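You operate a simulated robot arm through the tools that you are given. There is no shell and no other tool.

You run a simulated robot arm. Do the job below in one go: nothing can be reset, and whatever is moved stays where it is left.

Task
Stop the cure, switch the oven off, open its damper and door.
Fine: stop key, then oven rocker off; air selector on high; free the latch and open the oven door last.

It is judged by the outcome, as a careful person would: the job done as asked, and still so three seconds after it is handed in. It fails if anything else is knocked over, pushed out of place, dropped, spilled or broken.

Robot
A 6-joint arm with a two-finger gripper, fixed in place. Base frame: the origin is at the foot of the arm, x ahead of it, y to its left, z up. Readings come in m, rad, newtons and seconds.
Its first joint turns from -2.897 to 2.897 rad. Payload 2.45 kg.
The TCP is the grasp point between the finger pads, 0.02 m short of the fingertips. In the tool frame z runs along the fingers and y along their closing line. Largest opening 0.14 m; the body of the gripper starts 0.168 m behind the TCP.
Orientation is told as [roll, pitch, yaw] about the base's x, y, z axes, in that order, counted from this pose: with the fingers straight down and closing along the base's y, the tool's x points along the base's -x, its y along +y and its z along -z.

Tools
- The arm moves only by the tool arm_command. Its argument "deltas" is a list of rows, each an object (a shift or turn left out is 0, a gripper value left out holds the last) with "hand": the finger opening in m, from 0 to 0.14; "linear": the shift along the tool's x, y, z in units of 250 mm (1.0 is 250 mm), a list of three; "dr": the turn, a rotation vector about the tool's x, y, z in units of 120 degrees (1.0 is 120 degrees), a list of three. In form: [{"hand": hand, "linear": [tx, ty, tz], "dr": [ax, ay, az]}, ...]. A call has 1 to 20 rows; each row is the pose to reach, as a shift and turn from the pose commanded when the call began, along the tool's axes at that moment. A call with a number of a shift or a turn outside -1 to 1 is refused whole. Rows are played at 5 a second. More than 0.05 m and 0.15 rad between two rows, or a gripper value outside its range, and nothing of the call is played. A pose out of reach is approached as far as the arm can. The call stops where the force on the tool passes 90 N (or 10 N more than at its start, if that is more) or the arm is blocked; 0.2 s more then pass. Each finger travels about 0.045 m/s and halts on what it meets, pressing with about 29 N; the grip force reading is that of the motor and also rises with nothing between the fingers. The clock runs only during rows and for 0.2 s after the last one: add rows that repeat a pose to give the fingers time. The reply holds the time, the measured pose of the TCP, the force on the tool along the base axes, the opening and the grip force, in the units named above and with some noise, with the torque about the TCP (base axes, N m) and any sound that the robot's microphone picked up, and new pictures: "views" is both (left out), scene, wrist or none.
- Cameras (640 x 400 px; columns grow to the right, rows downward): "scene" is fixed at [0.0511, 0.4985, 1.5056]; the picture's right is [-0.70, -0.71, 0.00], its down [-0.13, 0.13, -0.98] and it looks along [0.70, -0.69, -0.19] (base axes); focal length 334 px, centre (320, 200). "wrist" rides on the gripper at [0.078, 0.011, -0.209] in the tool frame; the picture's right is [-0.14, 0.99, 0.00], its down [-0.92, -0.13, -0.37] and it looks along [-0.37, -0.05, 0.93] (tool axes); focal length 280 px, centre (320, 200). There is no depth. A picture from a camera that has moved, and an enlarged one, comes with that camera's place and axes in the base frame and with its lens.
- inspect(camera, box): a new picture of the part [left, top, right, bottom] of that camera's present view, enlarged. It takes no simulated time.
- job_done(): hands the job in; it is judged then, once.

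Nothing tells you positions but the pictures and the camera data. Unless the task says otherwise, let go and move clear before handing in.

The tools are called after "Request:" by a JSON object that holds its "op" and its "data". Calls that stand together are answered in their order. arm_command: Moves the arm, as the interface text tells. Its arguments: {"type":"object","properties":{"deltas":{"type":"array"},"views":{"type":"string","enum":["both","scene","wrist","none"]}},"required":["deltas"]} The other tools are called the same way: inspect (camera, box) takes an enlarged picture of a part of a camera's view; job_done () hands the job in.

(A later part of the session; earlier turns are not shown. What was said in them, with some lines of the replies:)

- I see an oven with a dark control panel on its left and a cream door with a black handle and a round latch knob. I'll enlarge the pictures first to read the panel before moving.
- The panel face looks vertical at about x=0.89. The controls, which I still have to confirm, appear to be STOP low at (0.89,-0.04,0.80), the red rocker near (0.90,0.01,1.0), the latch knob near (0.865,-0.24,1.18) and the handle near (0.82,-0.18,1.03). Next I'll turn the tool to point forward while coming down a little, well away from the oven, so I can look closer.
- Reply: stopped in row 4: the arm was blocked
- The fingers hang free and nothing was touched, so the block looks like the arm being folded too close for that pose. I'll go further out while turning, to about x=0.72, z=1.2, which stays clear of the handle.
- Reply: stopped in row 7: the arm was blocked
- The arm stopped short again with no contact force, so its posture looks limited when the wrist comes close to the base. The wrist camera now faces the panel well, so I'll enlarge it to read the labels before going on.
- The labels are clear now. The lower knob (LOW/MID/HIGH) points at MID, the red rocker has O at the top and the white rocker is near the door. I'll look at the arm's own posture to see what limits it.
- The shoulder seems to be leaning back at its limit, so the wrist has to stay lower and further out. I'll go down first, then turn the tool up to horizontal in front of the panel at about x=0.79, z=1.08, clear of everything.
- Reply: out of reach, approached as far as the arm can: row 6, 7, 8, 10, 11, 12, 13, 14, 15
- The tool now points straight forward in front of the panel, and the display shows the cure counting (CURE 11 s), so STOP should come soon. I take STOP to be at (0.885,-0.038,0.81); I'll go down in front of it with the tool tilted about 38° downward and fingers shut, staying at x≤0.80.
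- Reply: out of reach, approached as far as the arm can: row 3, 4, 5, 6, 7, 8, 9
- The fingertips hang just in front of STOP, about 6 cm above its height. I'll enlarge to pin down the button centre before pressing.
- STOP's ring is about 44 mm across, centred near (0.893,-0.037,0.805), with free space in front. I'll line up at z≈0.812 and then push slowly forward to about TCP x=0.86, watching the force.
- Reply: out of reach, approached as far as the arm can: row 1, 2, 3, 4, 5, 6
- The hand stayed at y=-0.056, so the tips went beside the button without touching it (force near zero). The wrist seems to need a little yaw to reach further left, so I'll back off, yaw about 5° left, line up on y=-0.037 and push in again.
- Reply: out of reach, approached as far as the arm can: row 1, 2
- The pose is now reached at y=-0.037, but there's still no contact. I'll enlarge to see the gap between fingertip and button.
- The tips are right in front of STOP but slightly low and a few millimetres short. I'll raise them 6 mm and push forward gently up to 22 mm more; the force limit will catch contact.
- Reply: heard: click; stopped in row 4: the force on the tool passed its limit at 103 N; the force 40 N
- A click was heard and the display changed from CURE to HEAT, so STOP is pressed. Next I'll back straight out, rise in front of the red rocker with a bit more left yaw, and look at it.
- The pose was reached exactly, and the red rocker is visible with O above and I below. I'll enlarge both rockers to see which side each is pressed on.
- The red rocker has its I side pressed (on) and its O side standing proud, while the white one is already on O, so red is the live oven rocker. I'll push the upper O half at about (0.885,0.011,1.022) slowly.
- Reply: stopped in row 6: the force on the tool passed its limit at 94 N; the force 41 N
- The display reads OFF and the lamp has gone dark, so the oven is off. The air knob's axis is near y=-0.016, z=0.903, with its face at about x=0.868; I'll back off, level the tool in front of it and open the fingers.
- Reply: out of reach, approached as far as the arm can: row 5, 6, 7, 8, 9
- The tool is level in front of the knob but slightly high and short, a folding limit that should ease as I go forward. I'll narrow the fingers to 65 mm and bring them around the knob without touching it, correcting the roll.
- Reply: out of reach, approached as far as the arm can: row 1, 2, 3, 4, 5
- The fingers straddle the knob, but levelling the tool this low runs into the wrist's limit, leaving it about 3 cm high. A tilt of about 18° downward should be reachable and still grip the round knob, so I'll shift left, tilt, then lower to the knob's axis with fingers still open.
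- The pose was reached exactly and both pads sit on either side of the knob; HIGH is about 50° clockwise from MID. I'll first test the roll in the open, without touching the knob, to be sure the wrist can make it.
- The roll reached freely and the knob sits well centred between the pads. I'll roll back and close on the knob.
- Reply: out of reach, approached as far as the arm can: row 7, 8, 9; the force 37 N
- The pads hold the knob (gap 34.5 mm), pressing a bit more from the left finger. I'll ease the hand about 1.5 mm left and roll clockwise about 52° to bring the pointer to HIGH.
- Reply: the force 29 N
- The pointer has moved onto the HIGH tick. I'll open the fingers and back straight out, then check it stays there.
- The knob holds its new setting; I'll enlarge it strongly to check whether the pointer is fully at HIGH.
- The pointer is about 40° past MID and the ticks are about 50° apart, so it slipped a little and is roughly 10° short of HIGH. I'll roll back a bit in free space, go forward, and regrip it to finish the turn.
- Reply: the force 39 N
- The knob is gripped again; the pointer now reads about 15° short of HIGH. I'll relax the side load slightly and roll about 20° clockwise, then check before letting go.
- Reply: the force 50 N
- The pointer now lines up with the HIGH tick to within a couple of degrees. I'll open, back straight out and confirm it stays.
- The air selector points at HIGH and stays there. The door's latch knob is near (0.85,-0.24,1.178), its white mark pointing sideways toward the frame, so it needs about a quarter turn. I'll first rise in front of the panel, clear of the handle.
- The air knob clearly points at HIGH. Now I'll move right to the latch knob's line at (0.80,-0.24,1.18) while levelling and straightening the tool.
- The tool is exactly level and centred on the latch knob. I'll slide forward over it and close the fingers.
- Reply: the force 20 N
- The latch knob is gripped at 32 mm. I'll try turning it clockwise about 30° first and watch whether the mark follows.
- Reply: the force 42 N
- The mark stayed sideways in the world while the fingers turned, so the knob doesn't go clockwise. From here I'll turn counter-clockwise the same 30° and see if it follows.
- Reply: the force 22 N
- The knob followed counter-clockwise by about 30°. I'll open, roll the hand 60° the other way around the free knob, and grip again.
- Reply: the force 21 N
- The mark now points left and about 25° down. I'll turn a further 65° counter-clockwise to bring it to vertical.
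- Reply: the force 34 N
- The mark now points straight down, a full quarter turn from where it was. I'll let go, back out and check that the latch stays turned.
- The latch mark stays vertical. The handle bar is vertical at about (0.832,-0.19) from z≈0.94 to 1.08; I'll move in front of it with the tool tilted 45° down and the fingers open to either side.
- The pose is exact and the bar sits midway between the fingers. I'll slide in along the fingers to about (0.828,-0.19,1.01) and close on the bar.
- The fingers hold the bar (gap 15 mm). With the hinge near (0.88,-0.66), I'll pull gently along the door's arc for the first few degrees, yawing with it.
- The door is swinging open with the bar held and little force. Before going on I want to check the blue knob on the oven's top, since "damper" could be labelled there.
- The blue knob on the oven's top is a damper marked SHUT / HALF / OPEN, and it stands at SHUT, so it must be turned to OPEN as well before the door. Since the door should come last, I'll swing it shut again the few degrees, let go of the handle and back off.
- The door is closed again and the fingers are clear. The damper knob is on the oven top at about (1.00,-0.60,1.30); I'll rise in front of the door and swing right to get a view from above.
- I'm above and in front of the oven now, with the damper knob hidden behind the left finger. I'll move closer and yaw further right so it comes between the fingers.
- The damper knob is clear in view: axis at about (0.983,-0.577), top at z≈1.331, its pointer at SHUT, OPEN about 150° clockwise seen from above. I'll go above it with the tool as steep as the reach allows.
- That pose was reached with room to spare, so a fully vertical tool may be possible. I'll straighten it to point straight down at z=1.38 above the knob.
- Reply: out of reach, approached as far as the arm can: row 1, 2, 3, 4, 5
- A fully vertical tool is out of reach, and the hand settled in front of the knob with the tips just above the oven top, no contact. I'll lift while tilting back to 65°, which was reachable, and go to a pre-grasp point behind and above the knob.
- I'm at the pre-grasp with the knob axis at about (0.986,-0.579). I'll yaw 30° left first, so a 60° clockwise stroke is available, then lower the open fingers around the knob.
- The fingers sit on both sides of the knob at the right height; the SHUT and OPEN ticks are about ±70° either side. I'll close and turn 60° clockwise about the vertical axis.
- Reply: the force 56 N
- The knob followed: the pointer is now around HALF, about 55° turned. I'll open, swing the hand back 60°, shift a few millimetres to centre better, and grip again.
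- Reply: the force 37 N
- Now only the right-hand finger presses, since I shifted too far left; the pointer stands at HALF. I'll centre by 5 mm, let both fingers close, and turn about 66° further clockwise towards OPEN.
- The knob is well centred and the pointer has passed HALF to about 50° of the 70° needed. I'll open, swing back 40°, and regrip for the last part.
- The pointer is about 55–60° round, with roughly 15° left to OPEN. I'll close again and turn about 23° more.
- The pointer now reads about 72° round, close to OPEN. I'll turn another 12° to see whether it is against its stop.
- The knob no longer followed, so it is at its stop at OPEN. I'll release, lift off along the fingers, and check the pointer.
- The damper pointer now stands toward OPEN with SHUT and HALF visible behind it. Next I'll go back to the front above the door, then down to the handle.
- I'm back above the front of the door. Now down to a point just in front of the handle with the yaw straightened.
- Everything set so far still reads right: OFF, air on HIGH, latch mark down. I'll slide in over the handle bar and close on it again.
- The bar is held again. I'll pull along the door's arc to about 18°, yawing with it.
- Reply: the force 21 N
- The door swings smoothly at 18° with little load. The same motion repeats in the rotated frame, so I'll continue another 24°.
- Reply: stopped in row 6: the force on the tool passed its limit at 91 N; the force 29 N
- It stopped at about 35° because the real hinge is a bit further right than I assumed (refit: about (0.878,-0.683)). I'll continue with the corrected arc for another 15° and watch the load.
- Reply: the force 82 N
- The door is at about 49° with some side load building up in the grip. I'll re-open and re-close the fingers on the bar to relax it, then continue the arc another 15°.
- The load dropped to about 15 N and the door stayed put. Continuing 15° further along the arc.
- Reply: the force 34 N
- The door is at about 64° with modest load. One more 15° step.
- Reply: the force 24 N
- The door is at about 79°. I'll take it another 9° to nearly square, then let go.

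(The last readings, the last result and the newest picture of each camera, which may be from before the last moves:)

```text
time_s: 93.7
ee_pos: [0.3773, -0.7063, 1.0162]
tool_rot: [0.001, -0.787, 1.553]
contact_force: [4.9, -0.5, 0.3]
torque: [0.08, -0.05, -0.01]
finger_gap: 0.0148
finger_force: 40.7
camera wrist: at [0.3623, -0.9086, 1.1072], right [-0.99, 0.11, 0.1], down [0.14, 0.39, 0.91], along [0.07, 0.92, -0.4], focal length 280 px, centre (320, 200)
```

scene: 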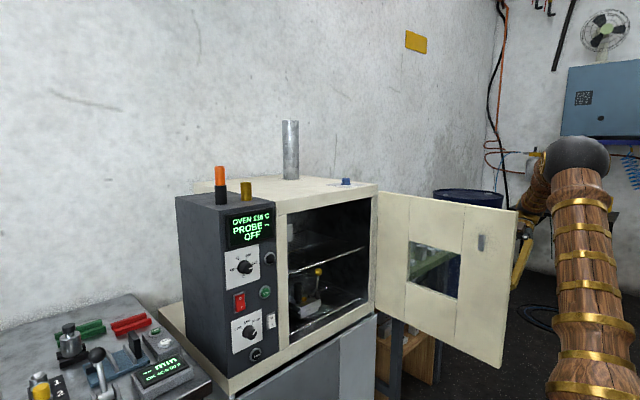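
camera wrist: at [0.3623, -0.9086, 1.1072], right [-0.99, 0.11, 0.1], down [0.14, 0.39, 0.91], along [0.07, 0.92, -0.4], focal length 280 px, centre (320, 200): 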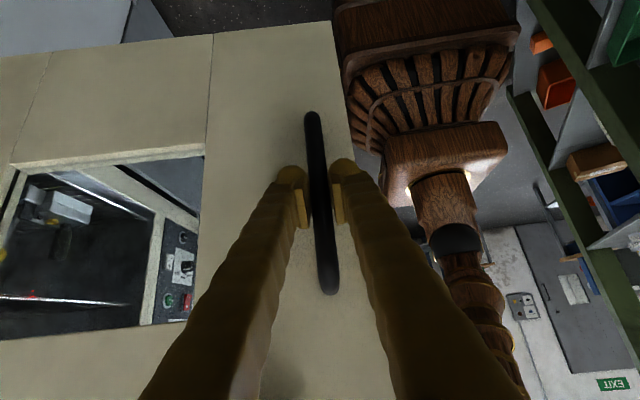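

The door stands nearly square to the oven at about 88° with almost no load. I'll open the fingers and back away along them.

Request:
{"op": "arm_command", "data": {"deltas": [{"hand": 0.06, "linear": [0, 0, 0]}, {"hand": 0.06, "linear": [0, 0, 0]}, {"hand": 0.06, "linear": [0, 0, 0]}, {"linear": [0, 0, -0.08]}, {"linear": [0, 0, -0.18]}, {"linear": [0, 0, -0.3]}, {"linear": [0, 0, -0.42]}, {"linear": [0, 0, -0.54]}]}}

Request:
{"op": "inspect", "data": {"camera": "scene", "box": [170, 160, 370, 370]}}

Request:
{"op": "inspect", "data": {"camera": "scene", "box": [225, 285, 285, 365]}}

Request:
{"op": "inspect", "data": {"camera": "scene", "box": [360, 170, 560, 380]}}

```text
time_s: 95.5
ee_pos: [0.3729, -0.7681, 1.0802]
tool_rot: [-0.004, -0.775, 1.554]
contact_force: [0.0, 0.0, -0.7]
torque: [-0.04, 0.04, 0.0]
finger_gap: 0.0601
finger_force: 0.0
out of reach, approached as far as the arm can: row 7, 8
camera wrist: at [0.3575, -0.9708, 1.1733], right [-0.99, 0.12, 0.09], down [0.13, 0.4, 0.91], along [0.07, 0.91, -0.41], focal length 280 px, centre (320, 200)
```

scene: 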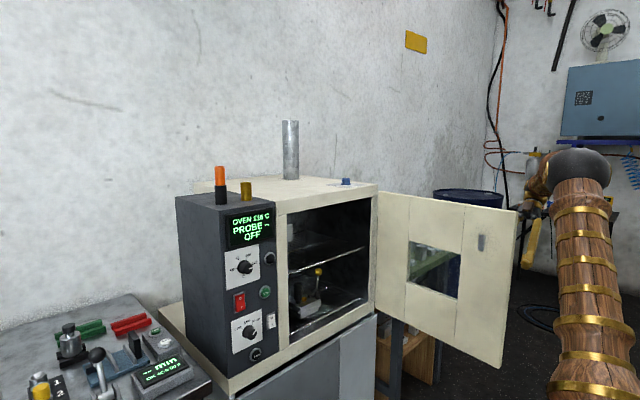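
wrist: 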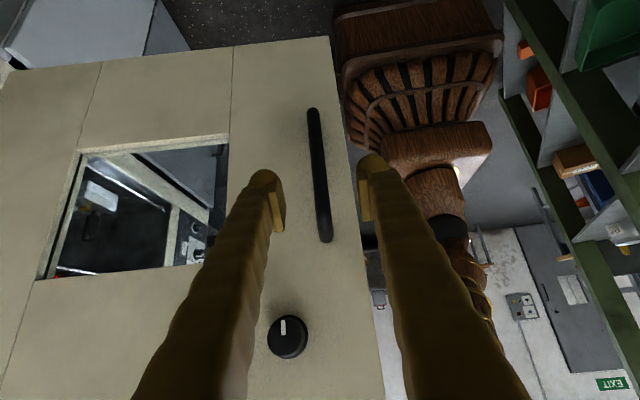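

```text
1.90 times, centred on (270, 265) of scene
camera zoom: at [0.0511, 0.4985, 1.5056], right [-0.7, -0.71, 0.0], down [-0.13, 0.13, -0.98], along [0.7, -0.69, -0.19], focal length 637 px, centre (415, 76)
```

zoom: 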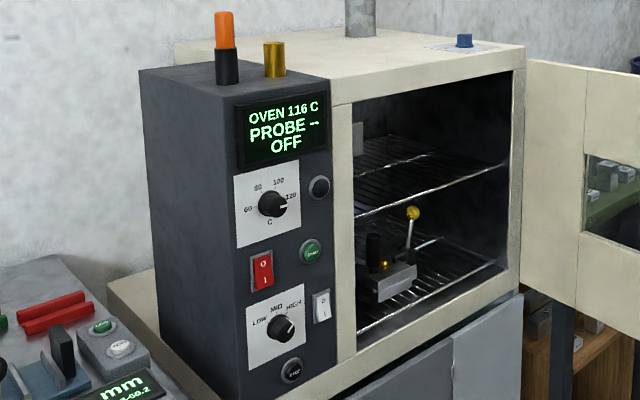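

```text
5.00 times, centred on (255, 325) of scene
camera zoom: at [0.0511, 0.4985, 1.5056], right [-0.7, -0.71, 0.0], down [-0.13, 0.13, -0.98], along [0.7, -0.69, -0.19], focal length 1672 px, centre (645, -425)
```

zoom: 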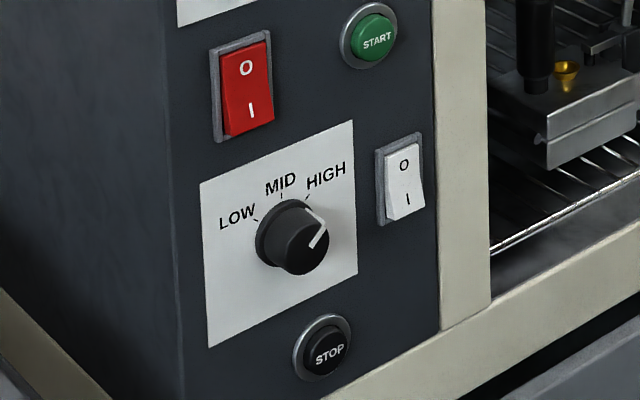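

```text
1.90 times, centred on (460, 275) of scene
camera zoom: at [0.0511, 0.4985, 1.5056], right [-0.7, -0.71, 0.0], down [-0.13, 0.13, -0.98], along [0.7, -0.69, -0.19], focal length 637 px, centre (53, 57)
```

zoom: 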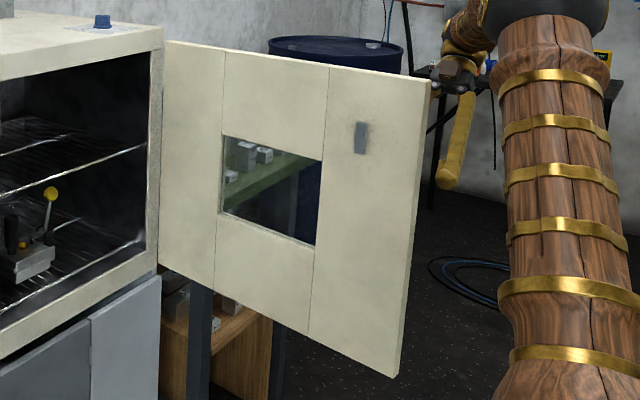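

The oven is off, air is on HIGH, the latch is down and the door is standing open. The fingers are free, so I'll slide the hand sideways further clear of the door and take a last look at the damper.

Request:
{"op": "arm_command", "data": {"deltas": [{"hand": 0.06, "linear": [0, 0.12, 0]}, {"linear": [0, 0.24, 0]}, {"linear": [0, 0.36, 0]}, {"linear": [0, 0.48, 0]}, {"linear": [0, 0.48, 0]}, {"linear": [0, 0.48, 0]}]}}

Request:
{"op": "inspect", "data": {"camera": "scene", "box": [330, 165, 365, 195]}}

Request:
{"op": "inspect", "data": {"camera": "scene", "box": [0, 190, 200, 400]}}

```text
time_s: 96.9
ee_pos: [0.2512, -0.7666, 1.078]
tool_rot: [0.001, -0.787, 1.553]
contact_force: [-0.6, 0.9, 0.7]
torque: [0.01, 0.02, 0.02]
finger_gap: 0.0603
finger_force: 0.0
camera wrist: at [0.2371, -0.9695, 1.1693], right [-0.99, 0.11, 0.1], down [0.14, 0.39, 0.91], along [0.07, 0.92, -0.4], focal length 280 px, centre (320, 200)
```

scene: 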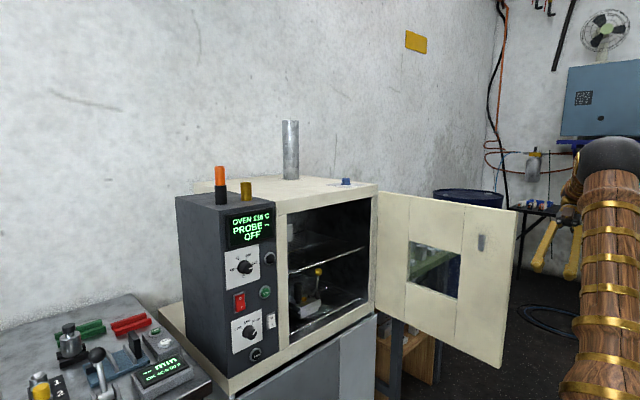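
wrist: 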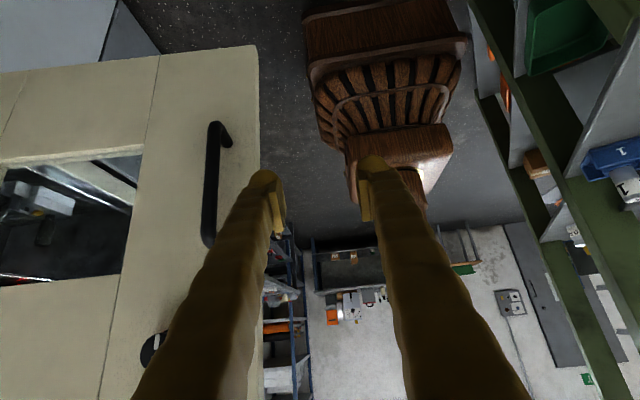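

```text
13.33 times, centred on (348, 180) of scene
camera zoom: at [0.0511, 0.4985, 1.5056], right [-0.7, -0.71, 0.0], down [-0.13, 0.13, -0.98], along [0.7, -0.69, -0.19], focal length 4458 px, centre (-47, 467)
```

zoom: 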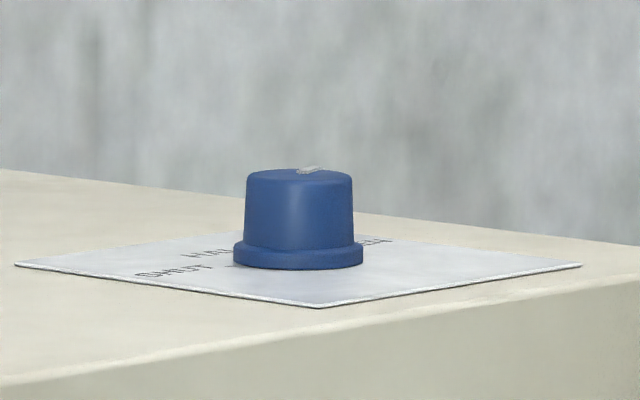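

```text
1.90 times, centred on (100, 295) of scene
camera zoom: at [0.0511, 0.4985, 1.5056], right [-0.7, -0.71, 0.0], down [-0.13, 0.13, -0.98], along [0.7, -0.69, -0.19], focal length 637 px, centre (739, 19)
```

zoom: 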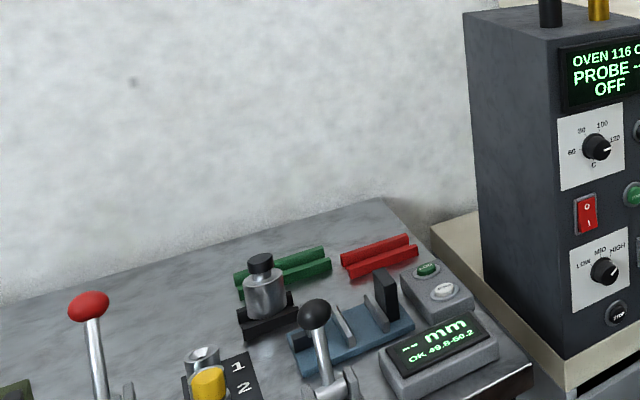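

Nothing else has moved, and the hand is open and clear of the oven. The display reads OFF, the red rocker is on O, air is on HIGH, the damper knob is at OPEN, the latch is turned free and the door stands open at nearly 90°. I'm handing the job in.

Request:
{"op": "job_done", "data": {}}

```text
The job is handed in.
```

I stopped the cure, switched the oven off, opened the damper and opened the door, and the job is handed in. I don't have the judge's result.

| Step | End state |
|---|---|
| Stop key | Pressed. It clicked and the display changed from CURE to HEAT. |
| Oven rocker (red) | On O. The display reads OFF and the lamp is dark. |
| Air selector | Pointer on HIGH. |
| Damper (blue knob on top) | Turned from SHUT to its stop at OPEN. |
| Latch | Turned a quarter turn, with its mark pointing straight down. |
| Oven door | Open to about 88°. |

- **Damper:** your fine steps named only the air selector, but the blue knob on the oven's top is marked SHUT / HALF / OPEN and stood at SHUT. I took it to be the damper and set both.
- **Door order:** I started the door (about 6°) before noticing the damper. I closed it again, set the damper, and then opened the door last.

The white rocker and the temperature knob were left as they were. The cameras showed nothing else moved, and the hand ended open and clear of the door.
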